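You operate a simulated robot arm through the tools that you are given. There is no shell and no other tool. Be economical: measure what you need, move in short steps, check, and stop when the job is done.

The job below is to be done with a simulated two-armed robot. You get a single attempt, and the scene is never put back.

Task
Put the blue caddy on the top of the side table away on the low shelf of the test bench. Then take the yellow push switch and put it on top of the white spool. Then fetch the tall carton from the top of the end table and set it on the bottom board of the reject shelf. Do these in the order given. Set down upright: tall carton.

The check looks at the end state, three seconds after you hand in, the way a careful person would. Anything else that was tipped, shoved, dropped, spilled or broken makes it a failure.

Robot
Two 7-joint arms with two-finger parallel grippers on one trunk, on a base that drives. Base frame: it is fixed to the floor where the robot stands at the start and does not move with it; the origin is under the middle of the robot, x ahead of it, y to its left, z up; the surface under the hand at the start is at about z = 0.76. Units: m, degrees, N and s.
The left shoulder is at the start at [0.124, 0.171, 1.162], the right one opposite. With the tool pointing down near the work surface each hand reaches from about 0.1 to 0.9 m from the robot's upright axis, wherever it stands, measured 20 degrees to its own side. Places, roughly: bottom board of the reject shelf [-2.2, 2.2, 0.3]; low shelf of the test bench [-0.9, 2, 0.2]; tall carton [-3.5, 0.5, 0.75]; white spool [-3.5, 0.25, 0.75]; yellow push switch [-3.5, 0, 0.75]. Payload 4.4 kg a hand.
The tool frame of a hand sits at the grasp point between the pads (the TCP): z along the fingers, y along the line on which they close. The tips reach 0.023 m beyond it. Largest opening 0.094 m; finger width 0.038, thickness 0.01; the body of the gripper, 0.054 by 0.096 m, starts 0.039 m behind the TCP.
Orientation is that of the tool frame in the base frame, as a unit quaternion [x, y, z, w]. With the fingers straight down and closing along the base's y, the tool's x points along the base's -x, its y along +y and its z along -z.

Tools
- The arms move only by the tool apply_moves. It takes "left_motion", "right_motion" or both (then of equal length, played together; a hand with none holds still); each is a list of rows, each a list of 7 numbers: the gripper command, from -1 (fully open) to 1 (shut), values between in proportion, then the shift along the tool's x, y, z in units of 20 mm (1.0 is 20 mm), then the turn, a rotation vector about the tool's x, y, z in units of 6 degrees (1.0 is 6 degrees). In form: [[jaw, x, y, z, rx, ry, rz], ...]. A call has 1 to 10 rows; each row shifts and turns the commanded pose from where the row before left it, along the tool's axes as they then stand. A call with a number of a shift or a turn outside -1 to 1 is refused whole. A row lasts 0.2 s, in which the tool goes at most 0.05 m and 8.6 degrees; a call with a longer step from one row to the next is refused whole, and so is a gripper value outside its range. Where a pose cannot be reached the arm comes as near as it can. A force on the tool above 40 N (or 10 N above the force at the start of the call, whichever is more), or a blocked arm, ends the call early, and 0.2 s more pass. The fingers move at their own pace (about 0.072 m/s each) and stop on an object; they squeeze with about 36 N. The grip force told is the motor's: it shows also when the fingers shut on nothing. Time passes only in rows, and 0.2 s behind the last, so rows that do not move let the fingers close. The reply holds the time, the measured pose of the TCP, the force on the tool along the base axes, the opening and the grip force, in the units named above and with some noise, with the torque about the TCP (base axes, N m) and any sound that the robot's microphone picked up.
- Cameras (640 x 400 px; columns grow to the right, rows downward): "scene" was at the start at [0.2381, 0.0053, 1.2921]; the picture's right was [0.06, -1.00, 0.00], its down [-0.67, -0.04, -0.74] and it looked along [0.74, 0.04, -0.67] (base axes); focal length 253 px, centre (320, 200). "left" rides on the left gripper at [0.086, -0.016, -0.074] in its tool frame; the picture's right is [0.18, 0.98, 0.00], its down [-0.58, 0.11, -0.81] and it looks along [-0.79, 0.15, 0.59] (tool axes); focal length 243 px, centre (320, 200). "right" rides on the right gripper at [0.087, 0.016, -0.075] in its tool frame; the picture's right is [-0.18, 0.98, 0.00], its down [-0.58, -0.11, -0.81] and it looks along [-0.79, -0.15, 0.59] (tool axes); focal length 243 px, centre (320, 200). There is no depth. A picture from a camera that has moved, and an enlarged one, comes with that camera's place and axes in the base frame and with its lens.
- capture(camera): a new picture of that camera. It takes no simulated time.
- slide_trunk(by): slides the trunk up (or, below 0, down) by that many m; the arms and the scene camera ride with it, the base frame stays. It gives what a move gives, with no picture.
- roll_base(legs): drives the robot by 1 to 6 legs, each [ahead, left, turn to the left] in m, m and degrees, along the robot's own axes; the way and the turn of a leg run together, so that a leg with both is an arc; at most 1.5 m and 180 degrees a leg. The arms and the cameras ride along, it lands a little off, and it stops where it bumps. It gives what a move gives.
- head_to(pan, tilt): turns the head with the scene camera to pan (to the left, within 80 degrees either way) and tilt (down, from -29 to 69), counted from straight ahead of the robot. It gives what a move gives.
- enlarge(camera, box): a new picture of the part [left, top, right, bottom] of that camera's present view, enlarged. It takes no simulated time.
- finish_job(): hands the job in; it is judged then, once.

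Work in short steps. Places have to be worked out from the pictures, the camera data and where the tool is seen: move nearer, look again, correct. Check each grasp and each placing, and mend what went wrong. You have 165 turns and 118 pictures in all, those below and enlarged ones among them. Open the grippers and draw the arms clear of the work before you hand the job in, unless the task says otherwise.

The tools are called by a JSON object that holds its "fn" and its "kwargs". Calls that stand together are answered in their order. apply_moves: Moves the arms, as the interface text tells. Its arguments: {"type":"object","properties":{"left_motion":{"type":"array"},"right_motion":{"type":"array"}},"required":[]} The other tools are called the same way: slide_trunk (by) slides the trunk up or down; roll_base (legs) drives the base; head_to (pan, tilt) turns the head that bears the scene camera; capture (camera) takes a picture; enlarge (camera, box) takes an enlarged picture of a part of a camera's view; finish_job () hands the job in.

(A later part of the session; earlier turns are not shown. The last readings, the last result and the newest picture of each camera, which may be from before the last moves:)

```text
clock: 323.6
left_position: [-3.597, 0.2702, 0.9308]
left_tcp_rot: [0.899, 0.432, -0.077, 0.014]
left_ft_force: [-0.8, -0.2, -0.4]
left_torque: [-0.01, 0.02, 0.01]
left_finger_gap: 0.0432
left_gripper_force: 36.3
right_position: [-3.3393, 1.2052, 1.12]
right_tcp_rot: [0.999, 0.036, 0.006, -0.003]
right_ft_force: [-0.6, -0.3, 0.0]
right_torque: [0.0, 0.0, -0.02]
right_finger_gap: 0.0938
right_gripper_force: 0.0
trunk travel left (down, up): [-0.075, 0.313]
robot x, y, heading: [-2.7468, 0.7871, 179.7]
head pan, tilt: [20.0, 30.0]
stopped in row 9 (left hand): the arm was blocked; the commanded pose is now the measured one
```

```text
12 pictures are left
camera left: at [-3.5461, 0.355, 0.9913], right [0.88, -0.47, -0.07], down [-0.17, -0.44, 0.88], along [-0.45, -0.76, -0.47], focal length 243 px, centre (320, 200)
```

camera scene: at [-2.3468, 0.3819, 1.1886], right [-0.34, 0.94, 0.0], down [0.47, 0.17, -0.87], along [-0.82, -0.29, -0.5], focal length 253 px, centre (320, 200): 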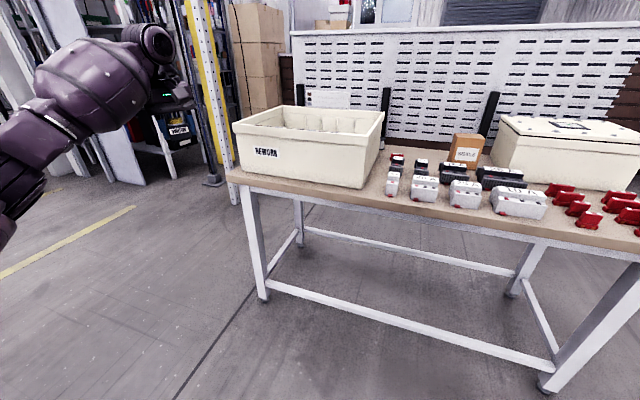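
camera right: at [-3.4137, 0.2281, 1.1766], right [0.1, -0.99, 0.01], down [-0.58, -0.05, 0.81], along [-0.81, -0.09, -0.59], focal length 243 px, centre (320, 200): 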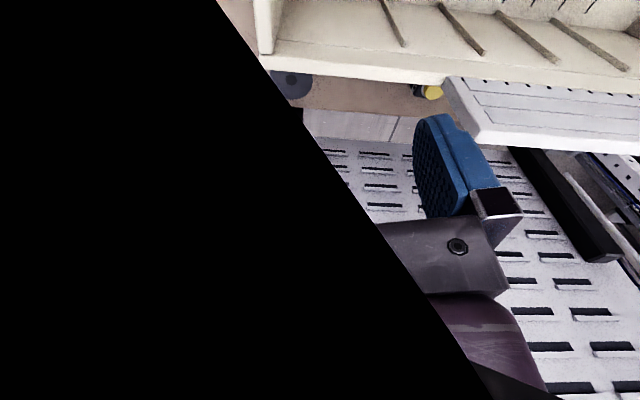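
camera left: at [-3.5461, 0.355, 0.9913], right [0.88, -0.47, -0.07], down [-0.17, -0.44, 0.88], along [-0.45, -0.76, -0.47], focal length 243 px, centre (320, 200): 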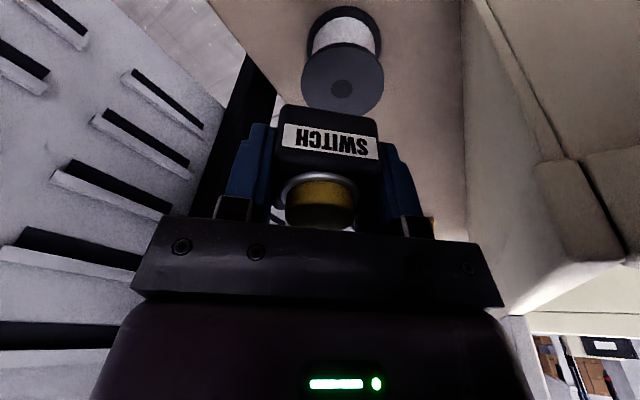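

Blocked at z≈0.931. Look at what the arm touches.

{"fn": "head_to", "kwargs": {"pan": 25, "tilt": 50}}

{"fn": "capture", "kwargs": {"camera": "scene"}}

```text
clock: 324.5
left_position: [-3.5964, 0.2712, 0.9289]
left_tcp_rot: [0.899, 0.432, -0.075, 0.014]
left_ft_force: [0.4, -0.4, -1.4]
left_torque: [0.0, 0.01, -0.02]
left_finger_gap: 0.0433
left_gripper_force: 35.4
right_position: [-3.34, 1.2057, 1.1232]
right_tcp_rot: [0.999, 0.035, 0.003, -0.003]
right_ft_force: [1.0, 0.0, -0.5]
right_torque: [0.02, 0.01, 0.0]
right_finger_gap: 0.0938
right_gripper_force: 0.0
trunk travel left (down, up): [-0.075, 0.313]
robot x, y, heading: [-2.7487, 0.7875, 179.7]
head pan, tilt: [25.0, 50.0]
```

```text
11 pictures are left
camera scene: at [-3.0606, 0.7705, 1.1627], right [-0.42, 0.91, -0.01], down [0.69, 0.31, -0.65], along [-0.59, -0.28, -0.76], focal length 253 px, centre (320, 200)
```

scene: 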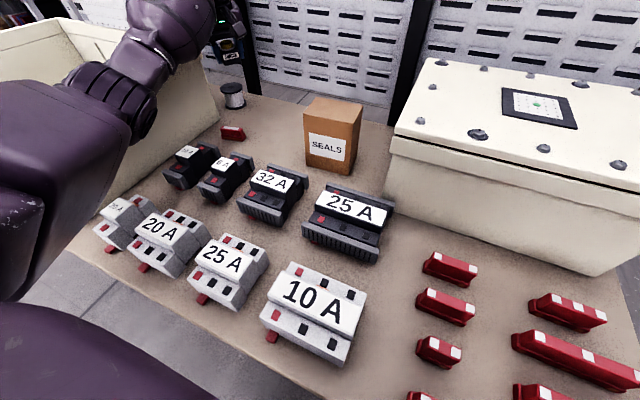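

The elbow sits over the tote's right wall (touching its rim). Raise the hand, shift the base right 8 cm and extend the arm so the elbow moves off the tote over the breakers.

{"fn": "apply_moves", "kwargs": {"left_motion": [[1, -0.1, 0, -0.8, 0, 0, 0], [1, -0.1, 0, -1, 0, 0, 0], [1, -0.1, 0, -1, -0.2, 0.22, 0], [1, -0.1, 0, -1, -0.2, 0.22, 0], [1, 0, 0, -1, 0, 0, 0], [1, 0, 0, 0, 0, 0, 0]]}}

{"fn": "roll_base", "kwargs": {"legs": [[0, -0.08, 0]]}}

{"fn": "apply_moves", "kwargs": {"left_motion": [[1, -0.7, 0.5, 0, 0, 0, 0], [1, -0.7, 0.5, 0, 0, 0, 0], [1, -0.7, 0.5, 0, 0, 0, 0], [1, -0.7, 0.5, 0, 0, 0, 0], [1, 0, 0, 0, 0, 0, 0]]}}

```text
clock: 325.9
left_position: [-3.5987, 0.2596, 1.0039]
left_tcp_rot: [0.899, 0.437, -0.034, 0.024]
left_ft_force: [-0.6, 0.0, -1.3]
left_torque: [0.02, -0.01, 0.0]
left_finger_gap: 0.0432
left_gripper_force: 36.4
right_position: [-3.3508, 1.1912, 1.1193]
right_tcp_rot: [0.999, 0.036, 0.009, -0.008]
right_ft_force: [0.0, 0.3, 1.6]
right_torque: [0.03, 0.03, 0.0]
right_finger_gap: 0.0938
right_gripper_force: 0.0
trunk travel left (down, up): [-0.075, 0.313]
robot x, y, heading: [-2.7542, 0.7925, 179.8]
head pan, tilt: [25.0, 50.0]
```

```text
clock: 327.2
left_position: [-3.599, 0.3389, 1.0044]
left_tcp_rot: [0.899, 0.436, -0.033, 0.023]
left_ft_force: [-0.3, 0.1, -1.8]
left_torque: [0.01, -0.01, 0.0]
left_finger_gap: 0.0434
left_gripper_force: 35.6
right_position: [-3.3497, 1.2734, 1.1211]
right_tcp_rot: [0.999, 0.035, 0.008, -0.008]
right_ft_force: [0.4, 1.0, -0.9]
right_torque: [-0.03, 0.0, 0.03]
right_finger_gap: 0.0938
right_gripper_force: 0.1
trunk travel left (down, up): [-0.075, 0.313]
robot x, y, heading: [-2.7491, 0.869, 179.7]
head pan, tilt: [25.0, 50.0]
```

```text
clock: 328.4
left_position: [-3.603, 0.2695, 1.0092]
left_tcp_rot: [0.899, 0.436, -0.034, 0.023]
left_ft_force: [-0.4, 0.3, -0.1]
left_torque: [-0.04, 0.0, -0.02]
left_finger_gap: 0.0431
left_gripper_force: 36.4
right_position: [-3.3488, 1.2721, 1.1207]
right_tcp_rot: [0.999, 0.034, 0.009, -0.009]
right_ft_force: [1.0, 0.6, 0.3]
right_torque: [-0.01, 0.0, 0.02]
right_finger_gap: 0.0938
right_gripper_force: 0.1
trunk travel left (down, up): [-0.075, 0.313]
robot x, y, heading: [-2.7503, 0.8686, 180.1]
head pan, tilt: [25.0, 50.0]
```

Now lower to ≈0.93 with a small recentre, then check.

{"fn": "apply_moves", "kwargs": {"left_motion": [[1, -0.1, 0.2, 0.9, 0, 0, 0], [1, -0.1, 0.2, 0.9, 0, 0, 0], [1, -0.1, 0.2, 0.9, 0, 0, 0], [1, -0.1, 0.2, 0.9, 0, 0, 0], [1, 0, 0, 0, 0, 0, 0]]}}

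{"fn": "capture", "kwargs": {"camera": "scene"}}

```text
clock: 329.6
left_position: [-3.5954, 0.2512, 0.939]
left_tcp_rot: [0.899, 0.436, -0.034, 0.023]
left_ft_force: [0.4, -0.3, -0.6]
left_torque: [0.0, 0.05, 0.01]
left_finger_gap: 0.0432
left_gripper_force: 35.8
right_position: [-3.3494, 1.2715, 1.1215]
right_tcp_rot: [0.999, 0.035, 0.009, -0.008]
right_ft_force: [-0.3, 0.2, 0.2]
right_torque: [0.03, -0.02, -0.01]
right_finger_gap: 0.094
right_gripper_force: 0.0
trunk travel left (down, up): [-0.075, 0.313]
robot x, y, heading: [-2.7503, 0.868, 179.7]
head pan, tilt: [25.0, 50.0]
```

```text
10 pictures are left
camera scene: at [-3.0701, 0.838, 1.1592], right [-0.42, 0.91, 0.0], down [0.7, 0.32, -0.64], along [-0.58, -0.27, -0.77], focal length 253 px, centre (320, 200)
```

scene: 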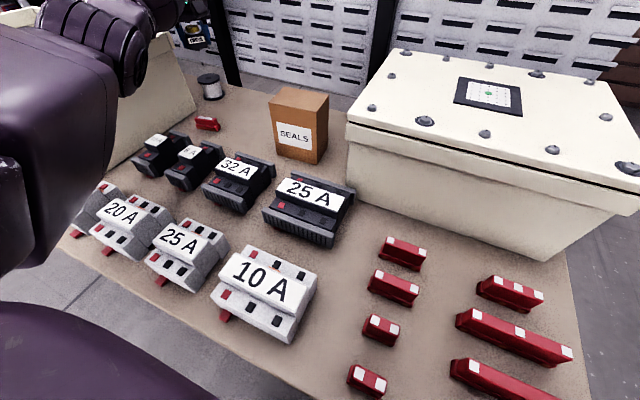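

The elbow is now clear of the tote. Lower slowly until contact on the spool (expected TCP z≈0.875).

{"fn": "apply_moves", "kwargs": {"left_motion": [[1, 0.06, 0, 0.8, 0, 0, 0], [1, 0.06, 0, 0.8, 0, 0, 0], [1, 0.04, 0, 0.6, 0, 0, 0], [1, 0.03, 0, 0.4, 0, 0, 0], [1, 0, 0, 0, 0, 0, 0]]}}

{"fn": "capture", "kwargs": {"camera": "left"}}

```text
clock: 330.8
left_position: [-3.5963, 0.2482, 0.8866]
left_tcp_rot: [0.899, 0.435, -0.034, 0.024]
left_ft_force: [0.0, 0.3, -0.5]
left_torque: [0.01, -0.02, 0.01]
left_finger_gap: 0.0434
left_gripper_force: 36.1
right_position: [-3.3501, 1.2712, 1.121]
right_tcp_rot: [0.999, 0.035, 0.009, -0.008]
right_ft_force: [0.3, 1.2, 0.0]
right_torque: [-0.01, -0.03, 0.03]
right_finger_gap: 0.094
right_gripper_force: 0.1
trunk travel left (down, up): [-0.075, 0.313]
robot x, y, heading: [-2.7478, 0.8703, 179.5]
head pan, tilt: [25.0, 50.0]
```

```text
9 pictures are left
camera left: at [-3.5517, 0.333, 0.9541], right [0.89, -0.46, 0.0], down [-0.24, -0.47, 0.85], along [-0.4, -0.75, -0.52], focal length 243 px, centre (320, 200)
```

left: 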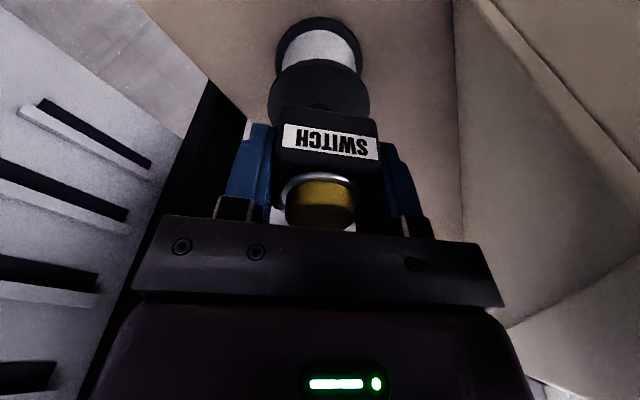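

Aligned over the spool. Continue down in small steps to contact.

{"fn": "apply_moves", "kwargs": {"left_motion": [[1, 0, 0, 0.25, 0, 0, 0], [1, 0, 0, 0.2, 0, 0, 0], [1, 0, 0, 0.15, 0, 0, 0], [1, 0, 0, 0, 0, 0, 0]]}}

```text
clock: 331.8
left_position: [-3.5966, 0.2496, 0.882]
left_tcp_rot: [0.899, 0.436, -0.037, 0.022]
left_ft_force: [0.6, -0.2, 0.0]
left_torque: [-0.03, 0.04, 0.0]
left_finger_gap: 0.0434
left_gripper_force: 35.8
right_position: [-3.3468, 1.2734, 1.122]
right_tcp_rot: [0.999, 0.035, 0.007, -0.007]
right_ft_force: [0.6, 0.1, -0.2]
right_torque: [0.01, 0.02, 0.01]
right_finger_gap: 0.094
right_gripper_force: 0.0
trunk travel left (down, up): [-0.075, 0.313]
robot x, y, heading: [-2.7491, 0.8671, 179.9]
head pan, tilt: [25.0, 50.0]
```

{"fn": "apply_moves", "kwargs": {"left_motion": [[1, 0, 0, 0.25, 0, 0, 0], [1, 0, 0, 0.25, 0, 0, 0], [1, 0, 0, 0, 0, 0, 0]]}}

{"fn": "enlarge", "kwargs": {"camera": "scene", "box": [60, 0, 300, 150]}}

```text
clock: 332.6
left_position: [-3.5969, 0.2527, 0.8761]
left_tcp_rot: [0.899, 0.435, -0.041, 0.022]
left_ft_force: [0.4, 0.2, -2.1]
left_torque: [-0.02, 0.0, -0.01]
left_finger_gap: 0.0431
left_gripper_force: 36.1
right_position: [-3.3456, 1.2774, 1.1232]
right_tcp_rot: [0.999, 0.035, 0.006, -0.006]
right_ft_force: [0.1, 0.3, -0.8]
right_torque: [0.01, 0.03, -0.02]
right_finger_gap: 0.0941
right_gripper_force: 0.0
trunk travel left (down, up): [-0.075, 0.313]
robot x, y, heading: [-2.7484, 0.8688, 179.7]
head pan, tilt: [25.0, 50.0]
```

```text
2.67 times, centred on (180, 75) of scene
camera zoom: at [-3.0663, 0.8429, 1.1611], right [-0.42, 0.91, 0.0], down [0.69, 0.32, -0.65], along [-0.59, -0.27, -0.76], focal length 674 px, centre (693, 533)
```

zoom: 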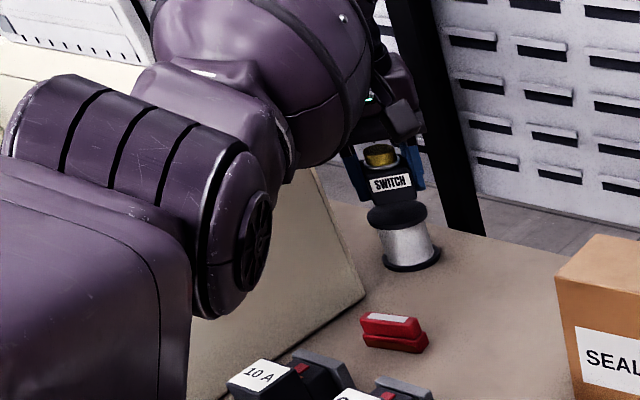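

The switch is right on the spool's top flange. Open the jaw gently.

{"fn": "apply_moves", "kwargs": {"left_motion": [[0.05, 0, 0, 0, 0, 0, 0], [-0.1, 0, 0, 0, 0, 0, 0], [-0.4, 0, 0, 0, 0, 0, 0], [-0.4, 0, 0, 0, 0, 0, 0]]}}

{"fn": "enlarge", "kwargs": {"camera": "scene", "box": [140, 0, 300, 100]}}

```text
clock: 333.6
left_position: [-3.5966, 0.2522, 0.877]
left_tcp_rot: [0.899, 0.435, -0.041, 0.022]
left_ft_force: [0.0, -1.0, 0.8]
left_torque: [-0.01, 0.01, -0.02]
left_finger_gap: 0.0657
left_gripper_force: 0.1
right_position: [-3.346, 1.2767, 1.1232]
right_tcp_rot: [0.999, 0.034, 0.006, -0.005]
right_ft_force: [0.5, -0.2, 0.1]
right_torque: [-0.01, -0.01, 0.01]
right_finger_gap: 0.0937
right_gripper_force: 0.1
trunk travel left (down, up): [-0.075, 0.313]
robot x, y, heading: [-2.7483, 0.8647, 179.6]
head pan, tilt: [25.0, 50.0]
```

```text
4.00 times, centred on (220, 50) of scene
camera zoom: at [-3.0661, 0.843, 1.1608], right [-0.42, 0.91, 0.0], down [0.69, 0.32, -0.65], along [-0.59, -0.27, -0.76], focal length 1011 px, centre (720, 800)
```

zoom: 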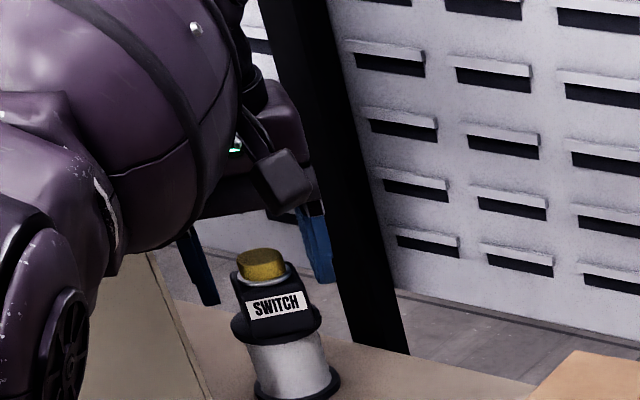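

The switch stands centred on the spool. Raise the hand straight up and back off.

{"fn": "apply_moves", "kwargs": {"left_motion": [[-0.4, -0.07, 0, -0.6, 0, 0, 0], [-0.4, -0.07, 0, -1, 0, 0, 0], [-0.4, -0.07, 0, -1, 0, 0, 0], [-0.4, -0.07, 0, -1, 0, 0, 0], [-0.4, -0.07, 0, -1, 0, 0, 0], [-0.4, -0.07, 0, -1, 0, 0, 0], [-0.4, -0.07, 0, -1, 0, 0, 0], [-0.4, -0.07, 0, -1, 0, 0, 0], [-0.4, 0, 0, -1, 0, 0, 0]]}}

{"fn": "roll_base", "kwargs": {"legs": [[-0.35, 0, 0]]}}

{"fn": "head_to", "kwargs": {"pan": 5, "tilt": 35}}

{"fn": "capture", "kwargs": {"camera": "scene"}}

```text
clock: 335.6
left_position: [-3.5965, 0.2507, 1.0393]
left_tcp_rot: [0.899, 0.437, -0.034, 0.022]
left_ft_force: [0.1, 0.6, -0.1]
left_torque: [0.03, 0.01, 0.01]
left_finger_gap: 0.0659
left_gripper_force: 0.1
right_position: [-3.3494, 1.2725, 1.122]
right_tcp_rot: [0.999, 0.035, 0.007, -0.008]
right_ft_force: [0.8, 0.2, 0.1]
right_torque: [-0.01, 0.0, 0.01]
right_finger_gap: 0.094
right_gripper_force: 0.0
trunk travel left (down, up): [-0.075, 0.313]
robot x, y, heading: [-2.7448, 0.8699, 179.6]
head pan, tilt: [25.0, 50.0]
```

```text
clock: 337.9
left_position: [-3.2473, 0.2487, 1.0375]
left_tcp_rot: [0.899, 0.436, -0.034, 0.023]
left_ft_force: [-0.4, -0.2, 0.0]
left_torque: [-0.01, 0.02, 0.01]
left_finger_gap: 0.0658
left_gripper_force: 0.0
right_position: [-2.9994, 1.2708, 1.1214]
right_tcp_rot: [0.999, 0.035, 0.009, -0.008]
right_ft_force: [0.3, -0.2, 0.4]
right_torque: [-0.04, -0.01, -0.02]
right_finger_gap: 0.0939
right_gripper_force: 0.1
trunk travel left (down, up): [-0.075, 0.313]
robot x, y, heading: [-2.3959, 0.8663, 179.7]
head pan, tilt: [25.0, 50.0]
```

```text
clock: 338.7
left_position: [-3.2464, 0.249, 1.0367]
left_tcp_rot: [0.899, 0.436, -0.034, 0.023]
left_ft_force: [-0.9, -0.6, 0.3]
left_torque: [-0.06, -0.02, -0.01]
left_finger_gap: 0.0659
left_gripper_force: 0.1
right_position: [-2.9999, 1.2709, 1.1209]
right_tcp_rot: [0.999, 0.035, 0.009, -0.008]
right_ft_force: [0.1, 0.0, 0.2]
right_torque: [-0.01, 0.05, 0.03]
right_finger_gap: 0.0942
right_gripper_force: 0.0
trunk travel left (down, up): [-0.075, 0.313]
robot x, y, heading: [-2.3982, 0.8677, 179.5]
head pan, tilt: [5.0, 35.0]
```

```text
6 pictures are left
camera scene: at [-2.7382, 0.8614, 1.1807], right [-0.08, 1.0, 0.0], down [0.57, 0.05, -0.82], along [-0.82, -0.07, -0.57], focal length 253 px, centre (320, 200)
```

scene: 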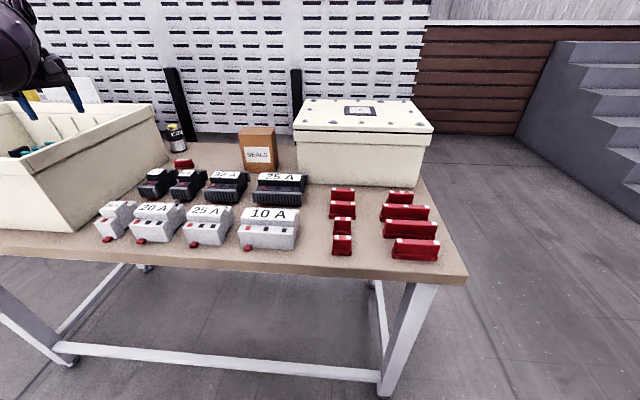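

Switch placed on the spool. Next the SEALS carton at ≈(-3.49, 0.59), ~0.10 wide × 0.05 deep × 0.11 high: grip its depth with the right hand (closing fore-aft). I back up, raise the trunk 0.2 m for a high straight arm, and yaw the right hand 90°.

{"fn": "roll_base", "kwargs": {"legs": [[-0.35, 0, 0]]}}

{"fn": "slide_trunk", "kwargs": {"by": 0.2}}

{"fn": "apply_moves", "kwargs": {"right_motion": [[-1, 0, 0.3, 0, 0, 0, 1], [-1, 0, 0.3, 0, 0, 0, 1], [-1, 0, 0.3, 0, 0, 0, 1], [-1, 0, 0, 0, 0, 0, 1], [-1, 0, 0, 0, 0, 0, 1], [-1, 0, 0, 0, 0, 0, 1], [-1, 0, 0, 0, 0, 0, 1], [-1, 0, 0, 0, 0, 0, 1], [-1, 0, 0, 0, 0, 0, 1], [-1, 0, 0, 0, 0, 0, 1]]}}

{"fn": "apply_moves", "kwargs": {"right_motion": [[-1, 0, 0, 0, 0, 0, 1], [-1, 0, 0, 0, 0, 0, 1], [-1, 0, 0, 0, 0, 0, 1], [-1, 0, 0, 0, 0, 0, 1], [-1, 0, 0, 0, 0, 0, 0.7], [-1, 0, 0, 0, 0, 0, 0]]}}

```text
clock: 341.0
left_position: [-2.8975, 0.2506, 1.0365]
left_tcp_rot: [0.9, 0.433, -0.034, 0.022]
left_ft_force: [-0.1, -0.1, 0.4]
left_torque: [-0.01, 0.0, 0.01]
left_finger_gap: 0.066
left_gripper_force: 0.1
right_position: [-2.6443, 1.2717, 1.1214]
right_tcp_rot: [0.999, 0.031, 0.008, -0.009]
right_ft_force: [0.4, 0.6, -0.3]
right_torque: [0.01, -0.01, -0.01]
right_finger_gap: 0.094
right_gripper_force: 0.0
trunk travel left (down, up): [-0.075, 0.313]
robot x, y, heading: [-2.048, 0.8642, 179.8]
head pan, tilt: [5.0, 35.0]
```

```text
clock: 343.2
left_position: [-2.6676, 0.249, 1.603]
left_tcp_rot: [0.853, 0.423, -0.287, -0.103]
left_ft_force: [0.2, -0.6, 0.4]
left_torque: [-0.01, -0.02, 0.02]
left_finger_gap: 0.066
left_gripper_force: 0.1
right_position: [-2.6452, 1.2703, 1.3208]
right_tcp_rot: [0.999, 0.032, 0.01, -0.008]
right_ft_force: [0.3, 0.4, -0.9]
right_torque: [0.02, -0.01, 0.03]
right_finger_gap: 0.0937
right_gripper_force: 0.1
trunk travel left (down, up): [-0.275, 0.113]
robot x, y, heading: [-2.0467, 0.865, 179.4]
head pan, tilt: [5.0, 35.0]
```

```text
clock: 345.4
left_position: [-2.6658, 0.2485, 1.6031]
left_tcp_rot: [0.853, 0.422, -0.289, -0.104]
left_ft_force: [0.5, 0.4, 0.0]
left_torque: [0.01, -0.03, -0.02]
left_finger_gap: 0.0658
left_gripper_force: 0.1
right_position: [-2.6449, 1.253, 1.3207]
right_tcp_rot: [0.882, -0.472, 0.004, -0.01]
right_ft_force: [-0.2, 0.6, -0.5]
right_torque: [0.0, -0.02, 0.02]
right_finger_gap: 0.094
right_gripper_force: 0.0
trunk travel left (down, up): [-0.275, 0.113]
robot x, y, heading: [-2.0483, 0.8618, 179.6]
head pan, tilt: [5.0, 35.0]
```

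```text
clock: 346.8
left_position: [-2.6654, 0.2483, 1.6042]
left_tcp_rot: [0.853, 0.422, -0.288, -0.104]
left_ft_force: [0.1, -0.2, -0.2]
left_torque: [0.0, -0.01, 0.04]
left_finger_gap: 0.0658
left_gripper_force: 0.1
right_position: [-2.6449, 1.2518, 1.3221]
right_tcp_rot: [0.741, -0.672, 0.001, -0.011]
right_ft_force: [-0.4, 0.1, 0.1]
right_torque: [0.0, -0.04, 0.01]
right_finger_gap: 0.094
right_gripper_force: 0.1
trunk travel left (down, up): [-0.275, 0.113]
robot x, y, heading: [-2.044, 0.862, 179.9]
head pan, tilt: [5.0, 35.0]
```

Left arm is high and clear. Bring the right hand to (0.745 ahead, 0.14 right, z≈1.12), finish the yaw, then drive in front of the carton.

{"fn": "apply_moves", "kwargs": {"right_motion": [[-1, 1, 0.6, 0.5, 0, 0, 0.5], [-1, 1, 0.6, 0.5, 0, 0, 0.4], [-1, 1, 0.6, 0.5, 0, 0, 0], [-1, 1, 0.6, 0.5, 0, 0, 0], [-1, 1, 0.6, 0.5, 0, 0, 0], [-1, 1, 0.6, 0.5, 0, 0, 0], [-1, 1, 0.6, 0.5, 0, 0, 0], [-1, 1, 0.6, 0.5, 0, 0, 0], [-1, 1, 0.6, 0.5, 0, 0, 0], [-1, 1, 0.6, 0.5, 0, 0, 0]]}}

{"fn": "apply_moves", "kwargs": {"right_motion": [[-1, 0.5, 0.25, 1, 0, 0, 0], [-1, 0.5, 0.25, 1, 0, 0, 0], [-1, 0.5, 0.25, 1, 0, 0, 0], [-1, 0.5, 0.25, 1, 0, 0, 0], [-1, 0.5, 0.25, 1, 0, 0, 0], [-1, 0, 0, 0, 0, 0, 0]]}}

{"fn": "roll_base", "kwargs": {"legs": [[0, 0.41, 0], [0.6, 0, 0]]}}

{"fn": "capture", "kwargs": {"camera": "right"}}

```text
clock: 349.0
left_position: [-2.6655, 0.2486, 1.6032]
left_tcp_rot: [0.853, 0.422, -0.288, -0.104]
left_ft_force: [0.4, -0.1, 0.3]
left_torque: [0.0, -0.01, 0.03]
left_finger_gap: 0.0658
left_gripper_force: 0.1
right_position: [-2.6173, 1.1389, 1.2273]
right_tcp_rot: [0.707, -0.707, 0.0, -0.011]
right_ft_force: [0.4, -0.3, -0.1]
right_torque: [-0.03, -0.03, 0.0]
right_finger_gap: 0.0942
right_gripper_force: 0.2
right hand out of reach, approached as far as the arm can: row 2, 3, 4, 5, 6, 7, 8, 9, 10
trunk travel left (down, up): [-0.275, 0.113]
robot x, y, heading: [-2.0447, 0.8656, 179.6]
head pan, tilt: [5.0, 35.0]
```

```text
clock: 350.4
left_position: [-2.6663, 0.248, 1.6041]
left_tcp_rot: [0.853, 0.422, -0.288, -0.104]
left_ft_force: [-0.2, -0.6, 0.7]
left_torque: [-0.01, -0.01, 0.03]
left_finger_gap: 0.0658
left_gripper_force: 0.0
right_position: [-2.5875, 1.1344, 1.1485]
right_tcp_rot: [0.707, -0.707, 0.001, -0.011]
right_ft_force: [0.4, 0.1, -0.4]
right_torque: [0.02, 0.02, 0.0]
right_finger_gap: 0.0942
right_gripper_force: 0.0
right hand out of reach, approached as far as the arm can: row 1, 2, 3, 4, 5
trunk travel left (down, up): [-0.275, 0.113]
robot x, y, heading: [-2.0463, 0.8642, 179.4]
head pan, tilt: [5.0, 35.0]
```

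```text
clock: 357.5
left_position: [-3.2614, -0.1608, 1.6032]
left_tcp_rot: [0.852, 0.425, -0.289, -0.103]
left_ft_force: [-0.5, 0.2, 0.1]
left_torque: [-0.02, -0.01, 0.01]
left_finger_gap: 0.0656
left_gripper_force: 0.1
right_position: [-3.189, 0.7244, 1.1471]
right_tcp_rot: [0.711, -0.703, 0.0, -0.011]
right_ft_force: [0.7, -0.2, 0.3]
right_torque: [0.02, -0.04, 0.0]
right_finger_gap: 0.0941
right_gripper_force: 0.1
trunk travel left (down, up): [-0.275, 0.113]
robot x, y, heading: [-2.6451, 0.4574, 179.9]
head pan, tilt: [5.0, 35.0]
```

```text
5 pictures are left
camera right: at [-3.2046, 0.6359, 1.22], right [-0.98, 0.17, -0.01], down [0.09, 0.57, 0.82], along [0.15, 0.8, -0.58], focal length 243 px, centre (320, 200)
```

right: 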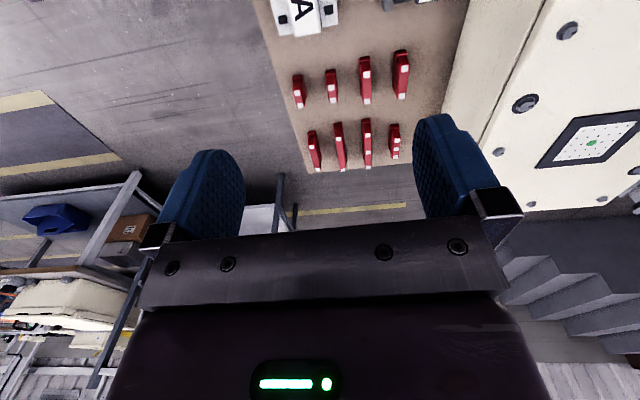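

With 90° yaw the right arm can't extend at this height. With the trunk lower (shoulders forward) and the carton more to the robot's right it should. I back off, lower the trunk 0.2 m, and set the right hand at (0.745 ahead, 0.45 right).

{"fn": "roll_base", "kwargs": {"legs": [[-0.4, 0, 0]]}}

{"fn": "slide_trunk", "kwargs": {"by": -0.2}}

{"fn": "apply_moves", "kwargs": {"right_motion": [[-1, -1, 0.8, -0.4, 0, 0, 0], [-1, -1, 0.8, -0.4, 0, 0, 0], [-1, -1, 0.8, -0.4, 0, 0, 0], [-1, -1, 0.8, -0.4, 0, 0, 0], [-1, -1, 0.8, -0.4, 0, 0, 0], [-1, -1, 0.8, -0.4, 0, 0, 0], [-1, -1, 0.8, -0.4, 0, 0, 0], [-1, -1, 0.8, -0.4, 0, 0, 0], [-1, -1, 0.8, -0.4, 0, 0, 0], [-1, 0, 0.8, -0.4, 0, 0, 0]]}}

```text
clock: 360.0
left_position: [-2.8613, -0.1623, 1.6035]
left_tcp_rot: [0.852, 0.425, -0.289, -0.103]
left_ft_force: [0.0, 0.1, 0.7]
left_torque: [0.0, 0.0, -0.04]
left_finger_gap: 0.0658
left_gripper_force: 0.1
right_position: [-2.7893, 0.723, 1.1474]
right_tcp_rot: [0.71, -0.704, 0.0, -0.011]
right_ft_force: [-0.5, -0.1, 0.3]
right_torque: [0.04, 0.03, 0.0]
right_finger_gap: 0.0938
right_gripper_force: 0.1
trunk travel left (down, up): [-0.275, 0.113]
robot x, y, heading: [-2.2501, 0.4602, 179.7]
head pan, tilt: [5.0, 35.0]
```

```text
clock: 362.1
left_position: [-3.0902, -0.1634, 1.0504]
left_tcp_rot: [0.898, 0.437, -0.04, 0.02]
left_ft_force: [-0.7, 0.3, -0.4]
left_torque: [0.05, 0.03, 0.0]
left_finger_gap: 0.0658
left_gripper_force: 0.0
right_position: [-2.789, 0.7233, 0.9488]
right_tcp_rot: [0.711, -0.704, -0.001, -0.009]
right_ft_force: [0.3, -0.4, -0.4]
right_torque: [0.01, 0.03, -0.04]
right_finger_gap: 0.0942
right_gripper_force: 0.0
trunk travel left (down, up): [-0.075, 0.313]
robot x, y, heading: [-2.2454, 0.4555, 180.1]
head pan, tilt: [5.0, 35.0]
```

```text
clock: 364.4
left_position: [-3.0908, -0.1618, 1.0464]
left_tcp_rot: [0.898, 0.437, -0.038, 0.02]
left_ft_force: [0.7, -0.4, -0.8]
left_torque: [0.01, 0.0, -0.01]
left_finger_gap: 0.0659
left_gripper_force: 0.0
right_position: [-2.9528, 0.8995, 1.0268]
right_tcp_rot: [0.711, -0.703, 0.001, -0.012]
right_ft_force: [-0.5, -0.3, 0.6]
right_torque: [-0.01, 0.0, 0.0]
right_finger_gap: 0.094
right_gripper_force: 0.0
trunk travel left (down, up): [-0.075, 0.313]
robot x, y, heading: [-2.2479, 0.4573, 179.9]
head pan, tilt: [5.0, 35.0]
```

Reached with 90° yaw at 0.705 ahead. Extend 4 cm more and test lowering to ≈0.86 here.

{"fn": "apply_moves", "kwargs": {"right_motion": [[-1, 0, 0.7, 0.5, 0, 0, 0], [-1, 0, 0.7, 0.5, 0, 0, 0], [-1, 0, 0.6, 1, 0, 0, 0], [-1, 0, 0, 1, 0, 0, 0], [-1, 0, 0, 1, 0, 0, 0], [-1, 0, 0, 1, 0, 0, 0], [-1, 0, 0, 1, 0, 0, 0], [-1, 0, 0, 1, 0, 0, 0], [-1, 0, 0, 1, 0, 0, 0], [-1, 0, 0, 0, 0, 0, 0]]}}

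{"fn": "head_to", "kwargs": {"pan": -25, "tilt": 35}}

{"fn": "capture", "kwargs": {"camera": "scene"}}

```text
clock: 366.6
left_position: [-3.0931, -0.1613, 1.0481]
left_tcp_rot: [0.898, 0.438, -0.039, 0.02]
left_ft_force: [-0.3, -0.8, 0.2]
left_torque: [-0.02, 0.0, 0.01]
left_finger_gap: 0.0659
left_gripper_force: 0.0
right_position: [-2.9895, 0.9021, 0.8684]
right_tcp_rot: [0.71, -0.704, 0.001, -0.011]
right_ft_force: [-0.7, -0.3, 1.0]
right_torque: [0.02, -0.01, 0.02]
right_finger_gap: 0.0941
right_gripper_force: 0.0
trunk travel left (down, up): [-0.075, 0.313]
robot x, y, heading: [-2.2484, 0.4571, 179.8]
head pan, tilt: [5.0, 35.0]
```

```text
clock: 367.5
left_position: [-3.0928, -0.1619, 1.048]
left_tcp_rot: [0.898, 0.437, -0.039, 0.02]
left_ft_force: [0.6, 0.4, -0.5]
left_torque: [-0.02, -0.01, 0.0]
left_finger_gap: 0.0657
left_gripper_force: 0.1
right_position: [-2.9903, 0.9039, 0.8673]
right_tcp_rot: [0.71, -0.704, 0.0, -0.011]
right_ft_force: [0.1, 0.6, -0.1]
right_torque: [-0.03, 0.04, -0.03]
right_finger_gap: 0.094
right_gripper_force: 0.0
trunk travel left (down, up): [-0.075, 0.313]
robot x, y, heading: [-2.248, 0.4602, 179.8]
head pan, tilt: [-25.0, 35.0]
```

```text
4 pictures are left
camera scene: at [-2.5783, 0.4964, 1.1808], right [0.42, 0.91, 0.0], down [0.52, -0.24, -0.82], along [-0.74, 0.35, -0.57], focal length 253 px, centre (320, 200)
```

scene: 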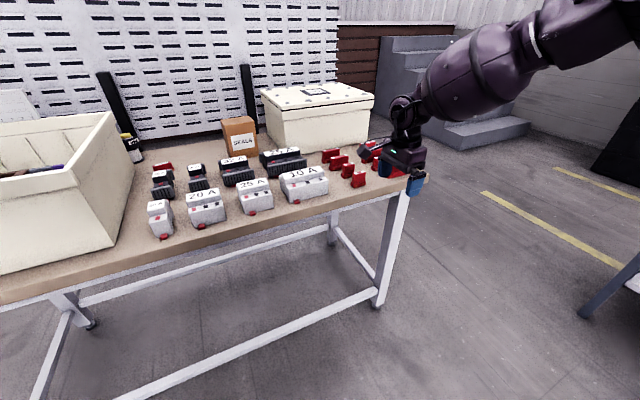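

Right arm is in an ideal posture (elbow high, right). Raise, drive to in front of the carton so the hand hovers above it, and check with the right camera.

{"fn": "apply_moves", "kwargs": {"right_motion": [[-1, 0, 0, -1, 0, 0, 0], [-1, 0, 0, -1, 0, 0, 0], [-1, 0, 0, -1, 0, 0, 0], [-1, 0, 0, -1, 0, 0, 0], [-1, 0, 0, -1, 0, 0, 0], [-1, 0, 0, -1, 0, 0, 0], [-1, 0, 0, -1, 0, 0, 0], [-1, 0, 0, -1, 0, 0, 0]]}}

{"fn": "roll_base", "kwargs": {"legs": [[0, 0.309, 0], [0.5, 0, 0]]}}

{"fn": "capture", "kwargs": {"camera": "right"}}

```text
clock: 369.3
left_position: [-3.0914, -0.1628, 1.0475]
left_tcp_rot: [0.898, 0.437, -0.039, 0.021]
left_ft_force: [-0.5, -0.4, -0.4]
left_torque: [-0.01, -0.01, 0.01]
left_finger_gap: 0.066
left_gripper_force: 0.0
right_position: [-2.9922, 0.8995, 1.0275]
right_tcp_rot: [0.71, -0.704, 0.0, -0.012]
right_ft_force: [0.0, 0.1, 1.0]
right_torque: [0.02, -0.01, -0.01]
right_finger_gap: 0.0939
right_gripper_force: 0.1
trunk travel left (down, up): [-0.075, 0.313]
robot x, y, heading: [-2.2463, 0.4555, 179.8]
head pan, tilt: [-25.0, 35.0]
```

```text
clock: 375.1
left_position: [-3.5986, -0.4634, 1.0487]
left_tcp_rot: [0.899, 0.436, -0.04, 0.02]
left_ft_force: [-0.4, 0.8, -0.2]
left_torque: [-0.01, 0.05, 0.0]
left_finger_gap: 0.066
left_gripper_force: 0.0
right_position: [-3.4952, 0.5973, 1.0276]
right_tcp_rot: [0.708, -0.706, 0.001, -0.012]
right_ft_force: [-0.1, -0.7, 0.1]
right_torque: [-0.02, -0.03, 0.01]
right_finger_gap: 0.0938
right_gripper_force: 0.0
trunk travel left (down, up): [-0.075, 0.313]
robot x, y, heading: [-2.7537, 0.1555, 179.6]
head pan, tilt: [-25.0, 35.0]
```

```text
3 pictures are left
camera right: at [-3.5107, 0.5091, 1.0999], right [-0.98, 0.18, -0.01], down [0.09, 0.57, 0.82], along [0.15, 0.8, -0.58], focal length 243 px, centre (320, 200)
```

right: 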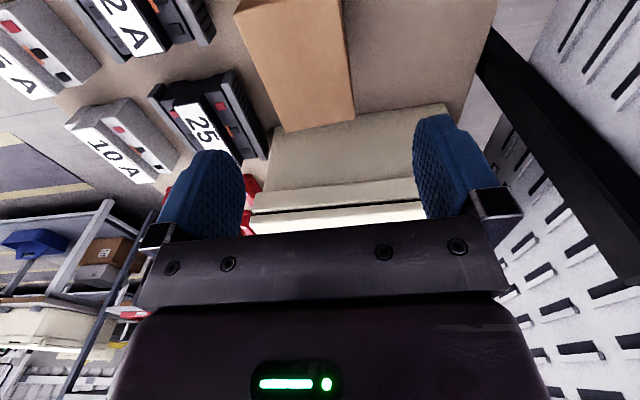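

Box top (seen between the fingers): back edge x≈-3.516, front x≈-3.44, y≈0.56–0.67. Shift the hand to x≈-3.478, y≈0.61 and descend to z≈0.90.

{"fn": "apply_moves", "kwargs": {"right_motion": [[-1, -0.65, -0.85, 0, 0, 0, 0], [-1, 0, 0, 1, 0, 0, 0], [-1, 0, 0, 1, 0, 0, 0], [-1, 0, 0, 1, 0, 0, 0], [-1, 0, 0, 1, 0, 0, 0], [-1, 0, 0, 1, 0, 0, 0], [-1, 0, 0, 1, 0, 0, 0], [-1, 0, 0, 0, 0, 0, 0]]}}

```text
clock: 376.9
left_position: [-3.5988, -0.4645, 1.0486]
left_tcp_rot: [0.899, 0.436, -0.039, 0.019]
left_ft_force: [-0.2, 0.0, -0.4]
left_torque: [-0.02, -0.03, 0.0]
left_finger_gap: 0.0659
left_gripper_force: 0.1
right_position: [-3.477, 0.612, 0.9078]
right_tcp_rot: [0.71, -0.704, 0.0, -0.011]
right_ft_force: [-0.2, -0.1, -0.2]
right_torque: [0.0, -0.01, -0.04]
right_finger_gap: 0.0941
right_gripper_force: 0.1
trunk travel left (down, up): [-0.075, 0.313]
robot x, y, heading: [-2.748, 0.1534, 179.6]
head pan, tilt: [-25.0, 35.0]
```

No contact. Continue slowly.

{"fn": "apply_moves", "kwargs": {"right_motion": [[-1, 0, 0, 0.4, 0, 0, 0], [-1, 0, 0, 0.4, 0, 0, 0], [-1, 0, 0, 0.4, 0, 0, 0], [-1, 0, 0, 0, 0, 0, 0]]}}

```text
clock: 377.9
left_position: [-3.5979, -0.4643, 1.0475]
left_tcp_rot: [0.899, 0.435, -0.039, 0.021]
left_ft_force: [0.5, 0.6, -0.1]
left_torque: [0.01, 0.02, -0.02]
left_finger_gap: 0.0656
left_gripper_force: 0.0
right_position: [-3.4764, 0.6137, 0.8844]
right_tcp_rot: [0.709, -0.705, 0.001, -0.011]
right_ft_force: [0.0, 0.0, 0.5]
right_torque: [-0.02, 0.01, -0.04]
right_finger_gap: 0.0942
right_gripper_force: 0.1
trunk travel left (down, up): [-0.075, 0.313]
robot x, y, heading: [-2.7481, 0.1555, 179.6]
head pan, tilt: [-25.0, 35.0]
```

{"fn": "apply_moves", "kwargs": {"right_motion": [[-1, 0, 0, 0.4, 0, 0, 0], [-1, 0, 0, 0.4, 0, 0, 0], [-1, 0, 0, 0.4, 0, 0, 0], [-1, 0, 0, 0, 0, 0, 0]]}}

{"fn": "enlarge", "kwargs": {"camera": "right", "box": [130, 0, 530, 250]}}

```text
clock: 378.9
left_position: [-3.5964, -0.4641, 1.0509]
left_tcp_rot: [0.899, 0.435, -0.04, 0.019]
left_ft_force: [0.6, 0.1, 0.3]
left_torque: [-0.02, -0.02, -0.03]
left_finger_gap: 0.0658
left_gripper_force: 0.1
right_position: [-3.4785, 0.6116, 0.8709]
right_tcp_rot: [0.709, -0.705, -0.007, -0.004]
right_ft_force: [6.6, 4.5, 36.7]
right_torque: [-1.16, -0.44, 0.27]
right_finger_gap: 0.0939
right_gripper_force: 0.1
trunk travel left (down, up): [-0.075, 0.313]
robot x, y, heading: [-2.7515, 0.1537, 179.6]
head pan, tilt: [-25.0, 35.0]
stopped in row 4 (right hand): the force on the tool passed its limit at 44 N (the readings are from after the stop); the commanded pose is now the measured one
```

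```text
1.60 times, centred on (330, 125) of right
camera zoom: at [-3.4917, 0.5239, 0.9439], right [-0.98, 0.18, 0.01], down [0.11, 0.57, 0.81], along [0.14, 0.8, -0.58], focal length 388 px, centre (304, 320)
```

zoom: 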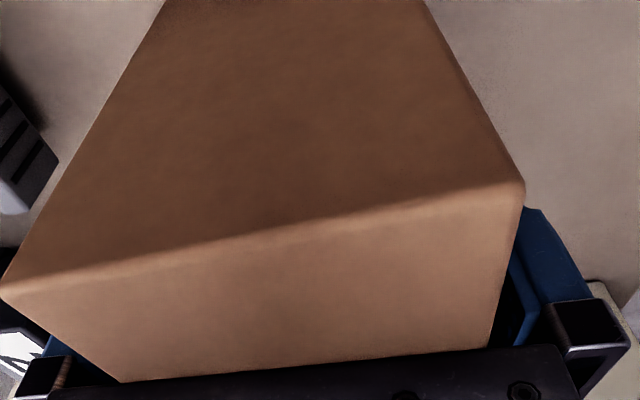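

Palm contact at box top (z≈0.91); the box is between the fingers. Raise 1 cm and close.

{"fn": "apply_moves", "kwargs": {"right_motion": [[-1, 0, 0, -0.5, 0, 0, 0], [0, 0, 0, 0, 0, 0, 0], [0.5, 0, 0, 0, 0, 0, 0], [1, 0, 0, 0, 0, 0, 0], [1, 0, 0, 0, 0, 0, 0], [1, 0, 0, 0, 0, 0, 0]]}}

```text
clock: 380.3
left_position: [-3.5994, -0.4637, 1.0474]
left_tcp_rot: [0.9, 0.435, -0.037, 0.02]
left_ft_force: [-0.1, -0.3, 0.4]
left_torque: [0.01, -0.01, -0.04]
left_finger_gap: 0.0658
left_gripper_force: 0.0
right_position: [-3.4775, 0.6141, 0.8712]
right_tcp_rot: [0.708, -0.706, -0.002, -0.01]
right_ft_force: [0.3, 0.5, -0.2]
right_torque: [0.0, -0.01, 0.0]
right_finger_gap: 0.0696
right_gripper_force: 36.1
trunk travel left (down, up): [-0.075, 0.313]
robot x, y, heading: [-2.7522, 0.1501, 179.7]
head pan, tilt: [-25.0, 35.0]
```

Gripped (70 mm). Lift straight up.

{"fn": "apply_moves", "kwargs": {"right_motion": [[1, 0, 0, -0.4, 0, 0, 0], [1, 0, 0, -0.8, 0, 0, 0], [1, 0, 0, -1, 0, 0, 0], [1, 0, 0, -1, 0, 0, 0], [1, 0, 0, -1, 0, 0, 0], [1, 0, 0, -1, 0, 0, 0], [1, 0, 0, -1, 0, 0, 0], [1, 0, 0, -1, 0, 0, 0], [1, 0, 0, 0, 0, 0, 0]]}}

```text
clock: 382.3
left_position: [-3.5982, -0.4638, 1.0474]
left_tcp_rot: [0.899, 0.436, -0.038, 0.021]
left_ft_force: [0.3, -0.7, -0.2]
left_torque: [0.03, 0.01, 0.0]
left_finger_gap: 0.0658
left_gripper_force: 0.0
right_position: [-3.4798, 0.6108, 1.0155]
right_tcp_rot: [0.709, -0.705, -0.003, -0.008]
right_ft_force: [0.3, 0.2, -2.8]
right_torque: [0.03, 0.01, 0.02]
right_finger_gap: 0.0697
right_gripper_force: 35.8
trunk travel left (down, up): [-0.075, 0.313]
robot x, y, heading: [-2.7519, 0.1526, 179.7]
head pan, tilt: [-25.0, 35.0]
```

Holding the carton (≈0.3 kg). Back away from the table and turn right to face the reject shelf.

{"fn": "roll_base", "kwargs": {"legs": [[-0.7, 0, 0], [0, 0, -89.7], [0.2, 0.6, 0]]}}

{"fn": "slide_trunk", "kwargs": {"by": -0.075}}

```text
clock: 395.3
left_position: [-3.2537, 1.2098, 1.0477]
left_tcp_rot: [0.942, -0.333, -0.041, -0.014]
left_ft_force: [-0.2, -0.1, -0.3]
left_torque: [-0.01, 0.0, 0.02]
left_finger_gap: 0.066
left_gripper_force: 0.1
right_position: [-2.1792, 1.0796, 1.0167]
right_tcp_rot: [0.004, 1.0, -0.003, 0.008]
right_ft_force: [0.8, -0.1, -2.5]
right_torque: [0.01, -0.02, 0.01]
right_finger_gap: 0.07
right_gripper_force: 35.9
trunk travel left (down, up): [-0.075, 0.313]
robot x, y, heading: [-2.6468, 0.3577, 89.1]
head pan, tilt: [-25.0, 35.0]
```

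```text
clock: 396.4
left_position: [-3.2544, 1.2314, 0.8292]
left_tcp_rot: [0.937, -0.336, -0.006, 0.094]
left_ft_force: [0.1, -0.7, 0.1]
left_torque: [0.01, -0.02, 0.0]
left_finger_gap: 0.0656
left_gripper_force: 0.2
right_position: [-2.1797, 1.0783, 0.9435]
right_tcp_rot: [0.003, 1.0, -0.002, 0.007]
right_ft_force: [1.3, 0.2, -2.8]
right_torque: [0.04, 0.0, 0.01]
right_finger_gap: 0.07
right_gripper_force: 35.9
trunk travel left (down, up): [0.0, 0.388]
robot x, y, heading: [-2.6461, 0.3566, 88.7]
head pan, tilt: [-25.0, 35.0]
```

Now lower the carton hand here in free space to the placing height to test reach (target z≈0.44).

{"fn": "apply_moves", "kwargs": {"right_motion": [[1, 0, 0, 1, 0, 0, 0], [1, 0, 0, 1, 0, 0, 0], [1, 0, 0, 1, 0, 0, 0], [1, 0, 0, 1, 0, 0, 0], [1, 0, 0, 1, 0, 0, 0], [1, 0, 0, 1, 0, 0, 0], [1, 0, 0, 1, 0, 0, 0], [1, 0, 0, 1, 0, 0, 0], [1, 0, 0, 1, 0, 0, 0], [1, 0, 0, 1, 0, 0, 0]]}}

{"fn": "apply_moves", "kwargs": {"right_motion": [[1, 0, 0, 1, 0, 0, 0], [1, 0, 0, 1, 0, 0, 0], [1, 0, 0, 1, 0, 0, 0], [1, 0, 0, 1, 0, 0, 0], [1, 0, 0, 1, 0, 0, 0], [1, 0, 0, 1, 0, 0, 0], [1, 0, 0, 1, 0, 0, 0], [1, 0, 0, 1, 0, 0, 0], [1, 0, 0, 1, 0, 0, 0], [1, 0, 0, 1, 0, 0, 0]]}}

```text
clock: 398.6
left_position: [-3.2534, 1.2331, 0.8257]
left_tcp_rot: [0.937, -0.335, -0.003, 0.096]
left_ft_force: [0.1, 0.5, 0.2]
left_torque: [0.03, -0.01, 0.01]
left_finger_gap: 0.0656
left_gripper_force: 0.0
right_position: [-2.1774, 1.0783, 0.7409]
right_tcp_rot: [0.003, 1.0, -0.003, 0.007]
right_ft_force: [0.0, 0.7, -2.2]
right_torque: [-0.02, -0.01, -0.01]
right_finger_gap: 0.0696
right_gripper_force: 36.2
trunk travel left (down, up): [0.0, 0.388]
robot x, y, heading: [-2.6476, 0.3605, 89.2]
head pan, tilt: [-25.0, 35.0]
```

```text
clock: 400.8
left_position: [-3.2532, 1.2333, 0.827]
left_tcp_rot: [0.936, -0.337, -0.004, 0.097]
left_ft_force: [0.3, 0.1, -0.5]
left_torque: [0.0, -0.01, 0.01]
left_finger_gap: 0.0657
left_gripper_force: 0.1
right_position: [-2.1735, 1.0758, 0.5413]
right_tcp_rot: [0.004, 1.0, -0.003, 0.007]
right_ft_force: [-0.1, 0.7, -2.7]
right_torque: [0.02, 0.01, -0.01]
right_finger_gap: 0.0699
right_gripper_force: 35.8
trunk travel left (down, up): [0.0, 0.388]
robot x, y, heading: [-2.6439, 0.3524, 89.0]
head pan, tilt: [-25.0, 35.0]
```

Good reach. Lower to ≈0.46 and take one picture of the shelf for measuring.

{"fn": "apply_moves", "kwargs": {"right_motion": [[1, 0, 0, 1, 0, 0, 0], [1, 0, 0, 1, 0, 0, 0], [1, 0, 0, 1, 0, 0, 0], [1, 0, 0, 1, 0, 0, 0], [1, 0, 0, 0, 0, 0, 0]]}}

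{"fn": "head_to", "kwargs": {"pan": -12, "tilt": 28}}

{"fn": "capture", "kwargs": {"camera": "scene"}}

```text
clock: 402.0
left_position: [-3.2533, 1.2329, 0.8264]
left_tcp_rot: [0.937, -0.335, -0.005, 0.096]
left_ft_force: [0.0, 0.1, -0.3]
left_torque: [-0.02, -0.01, -0.04]
left_finger_gap: 0.0659
left_gripper_force: 0.0
right_position: [-2.1721, 1.0678, 0.4726]
right_tcp_rot: [0.003, 1.0, -0.002, 0.008]
right_ft_force: [-0.6, -0.3, -2.5]
right_torque: [0.02, 0.01, -0.01]
right_finger_gap: 0.0696
right_gripper_force: 36.0
right hand out of reach, approached as far as the arm can: row 4
trunk travel left (down, up): [0.0, 0.388]
robot x, y, heading: [-2.6432, 0.356, 89.1]
head pan, tilt: [-25.0, 35.0]
```

```text
clock: 402.8
left_position: [-3.2541, 1.2331, 0.8267]
left_tcp_rot: [0.937, -0.335, -0.004, 0.096]
left_ft_force: [0.1, 0.5, 0.8]
left_torque: [0.0, -0.03, 0.0]
left_finger_gap: 0.0657
left_gripper_force: 0.0
right_position: [-2.1705, 1.069, 0.4726]
right_tcp_rot: [0.003, 1.0, -0.002, 0.008]
right_ft_force: [-0.1, 0.1, -2.6]
right_torque: [-0.04, -0.04, 0.0]
right_finger_gap: 0.0695
right_gripper_force: 35.2
trunk travel left (down, up): [0.0, 0.388]
robot x, y, heading: [-2.6473, 0.3571, 89.2]
head pan, tilt: [-12.0, 28.0]
```

```text
1 pictures are left
camera scene: at [-2.6183, 0.7518, 1.1021], right [0.97, -0.23, 0.0], down [-0.11, -0.46, -0.88], along [0.2, 0.86, -0.47], focal length 253 px, centre (320, 200)
```

scene: 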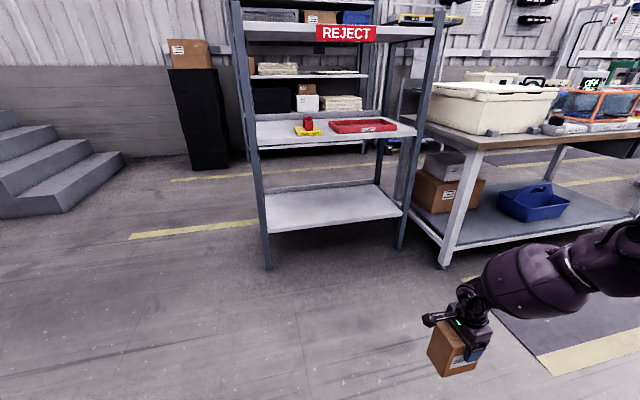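

Shelf: bottom board z≈0.29–0.30, front edge y≈1.93, back ≈2.40, x from -2.64 to -1.82; middle board underside ≈0.73. To get lower I yaw the hand back toward neutral and continue lowering here.

{"fn": "apply_moves", "kwargs": {"right_motion": [[1, 0, 0, -0.5, 0, 0, -1], [1, 0, 0, -0.5, 0, 0, -1], [1, 0, 0, 0, 0, 0, -1], [1, 0, 0, 0, 0, 0, -1], [1, 0, 0, 0, 0, 0, -1], [1, 0, 0, 0, 0, 0, -1], [1, 0, 0, 0, 0, 0, -1], [1, 0, 0, 0, 0, 0, -1], [1, 0, 0, 0, 0, 0, -1], [1, 0, 0, 0, 0, 0, -1]]}}

{"fn": "apply_moves", "kwargs": {"right_motion": [[1, 0, 0, 0, 0, 0, -1], [1, 0, 0, 0, 0, 0, -1], [1, 0, 0, 0, 0, 0, -1], [1, 0, 0, 0, 0, 0, -1], [1, 0, 0, 0, 0, 0, -1], [1, 0, 0, 1, 0, 0, 0], [1, 0, 0, 1, 0, 0, 0], [1, 0, 0, 1, 0, 0, 0], [1, 0, 0, 1, 0, 0, 0], [1, 0, 0, 0, 0, 0, 0]]}}

```text
clock: 405.0
left_position: [-3.2538, 1.232, 0.8273]
left_tcp_rot: [0.937, -0.336, -0.005, 0.095]
left_ft_force: [-0.2, 0.1, -0.7]
left_torque: [-0.01, -0.01, 0.01]
left_finger_gap: 0.0658
left_gripper_force: 0.1
right_position: [-2.1726, 1.0685, 0.4912]
right_tcp_rot: [-0.498, 0.867, -0.007, 0.005]
right_ft_force: [-0.4, 0.2, -2.6]
right_torque: [-0.01, 0.02, 0.04]
right_finger_gap: 0.0699
right_gripper_force: 35.8
trunk travel left (down, up): [0.0, 0.388]
robot x, y, heading: [-2.6521, 0.3537, 89.1]
head pan, tilt: [-12.0, 28.0]
```

```text
clock: 407.2
left_position: [-3.2532, 1.2318, 0.8273]
left_tcp_rot: [0.937, -0.335, -0.005, 0.096]
left_ft_force: [0.0, -0.3, 0.0]
left_torque: [-0.02, 0.0, 0.05]
left_finger_gap: 0.0659
left_gripper_force: 0.2
right_position: [-2.1697, 1.0412, 0.4556]
right_tcp_rot: [-0.705, 0.71, -0.007, 0.003]
right_ft_force: [0.2, -0.4, -2.3]
right_torque: [0.01, -0.01, 0.0]
right_finger_gap: 0.0694
right_gripper_force: 36.4
right hand out of reach, approached as far as the arm can: row 7, 8, 9
trunk travel left (down, up): [0.0, 0.388]
robot x, y, heading: [-2.6453, 0.3566, 89.1]
head pan, tilt: [-12.0, 28.0]
```

Still limited at 0.456 when far to the right. Move the hand inward (toward the shoulder line) and try lower.

{"fn": "apply_moves", "kwargs": {"right_motion": [[1, 0, 1, -0.2, 0, 0, 0], [1, 0, 1, -0.2, 0, 0, 0], [1, 0, 1, 0, 0, 0, 0], [1, 0, 1, 0, 0, 0, 0], [1, 0, 1, 0, 0, 0, 0], [1, 0, 1, 0, 0, 0, 0], [1, 0, 1, 0, 0, 0, 0], [1, 0, 1, 0, 0, 0, 0], [1, 0, 1, 0, 0, 0, 0], [1, 0, 0.5, 0, 0, 0, 0]]}}

{"fn": "apply_moves", "kwargs": {"right_motion": [[1, 0, 0, 0.6, 0, 0, 0], [1, 0, 0, 0.6, 0, 0, 0], [1, 0, 0, 0.6, 0, 0, 0], [1, 0, 0, 0.6, 0, 0, 0], [1, 0, 0, 0.6, 0, 0, 0], [1, 0, 0, 0, 0, 0, 0]]}}

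```text
clock: 409.4
left_position: [-3.2535, 1.2313, 0.8259]
left_tcp_rot: [0.937, -0.335, -0.005, 0.094]
left_ft_force: [0.5, 0.1, -0.5]
left_torque: [0.0, 0.0, -0.03]
left_finger_gap: 0.0658
left_gripper_force: 0.1
right_position: [-2.3403, 1.0197, 0.4995]
right_tcp_rot: [-0.704, 0.71, -0.007, 0.003]
right_ft_force: [-0.1, 0.1, -2.7]
right_torque: [0.01, 0.02, 0.03]
right_finger_gap: 0.0697
right_gripper_force: 36.2
right hand out of reach, approached as far as the arm can: row 4, 5, 6, 7, 8, 9, 10
trunk travel left (down, up): [0.0, 0.388]
robot x, y, heading: [-2.646, 0.3544, 89.2]
head pan, tilt: [-12.0, 28.0]
```

```text
clock: 410.8
left_position: [-3.2533, 1.2316, 0.8257]
left_tcp_rot: [0.937, -0.335, -0.005, 0.095]
left_ft_force: [0.5, 0.2, -0.3]
left_torque: [0.01, 0.03, -0.02]
left_finger_gap: 0.0655
left_gripper_force: 0.1
right_position: [-2.3167, 1.0011, 0.4777]
right_tcp_rot: [-0.705, 0.71, -0.007, 0.004]
right_ft_force: [0.0, 0.4, -2.4]
right_torque: [0.04, -0.02, 0.02]
right_finger_gap: 0.0695
right_gripper_force: 35.8
right hand out of reach, approached as far as the arm can: row 1, 2, 3, 4, 5
trunk travel left (down, up): [0.0, 0.388]
robot x, y, heading: [-2.6454, 0.3565, 89.1]
head pan, tilt: [-12.0, 28.0]
```

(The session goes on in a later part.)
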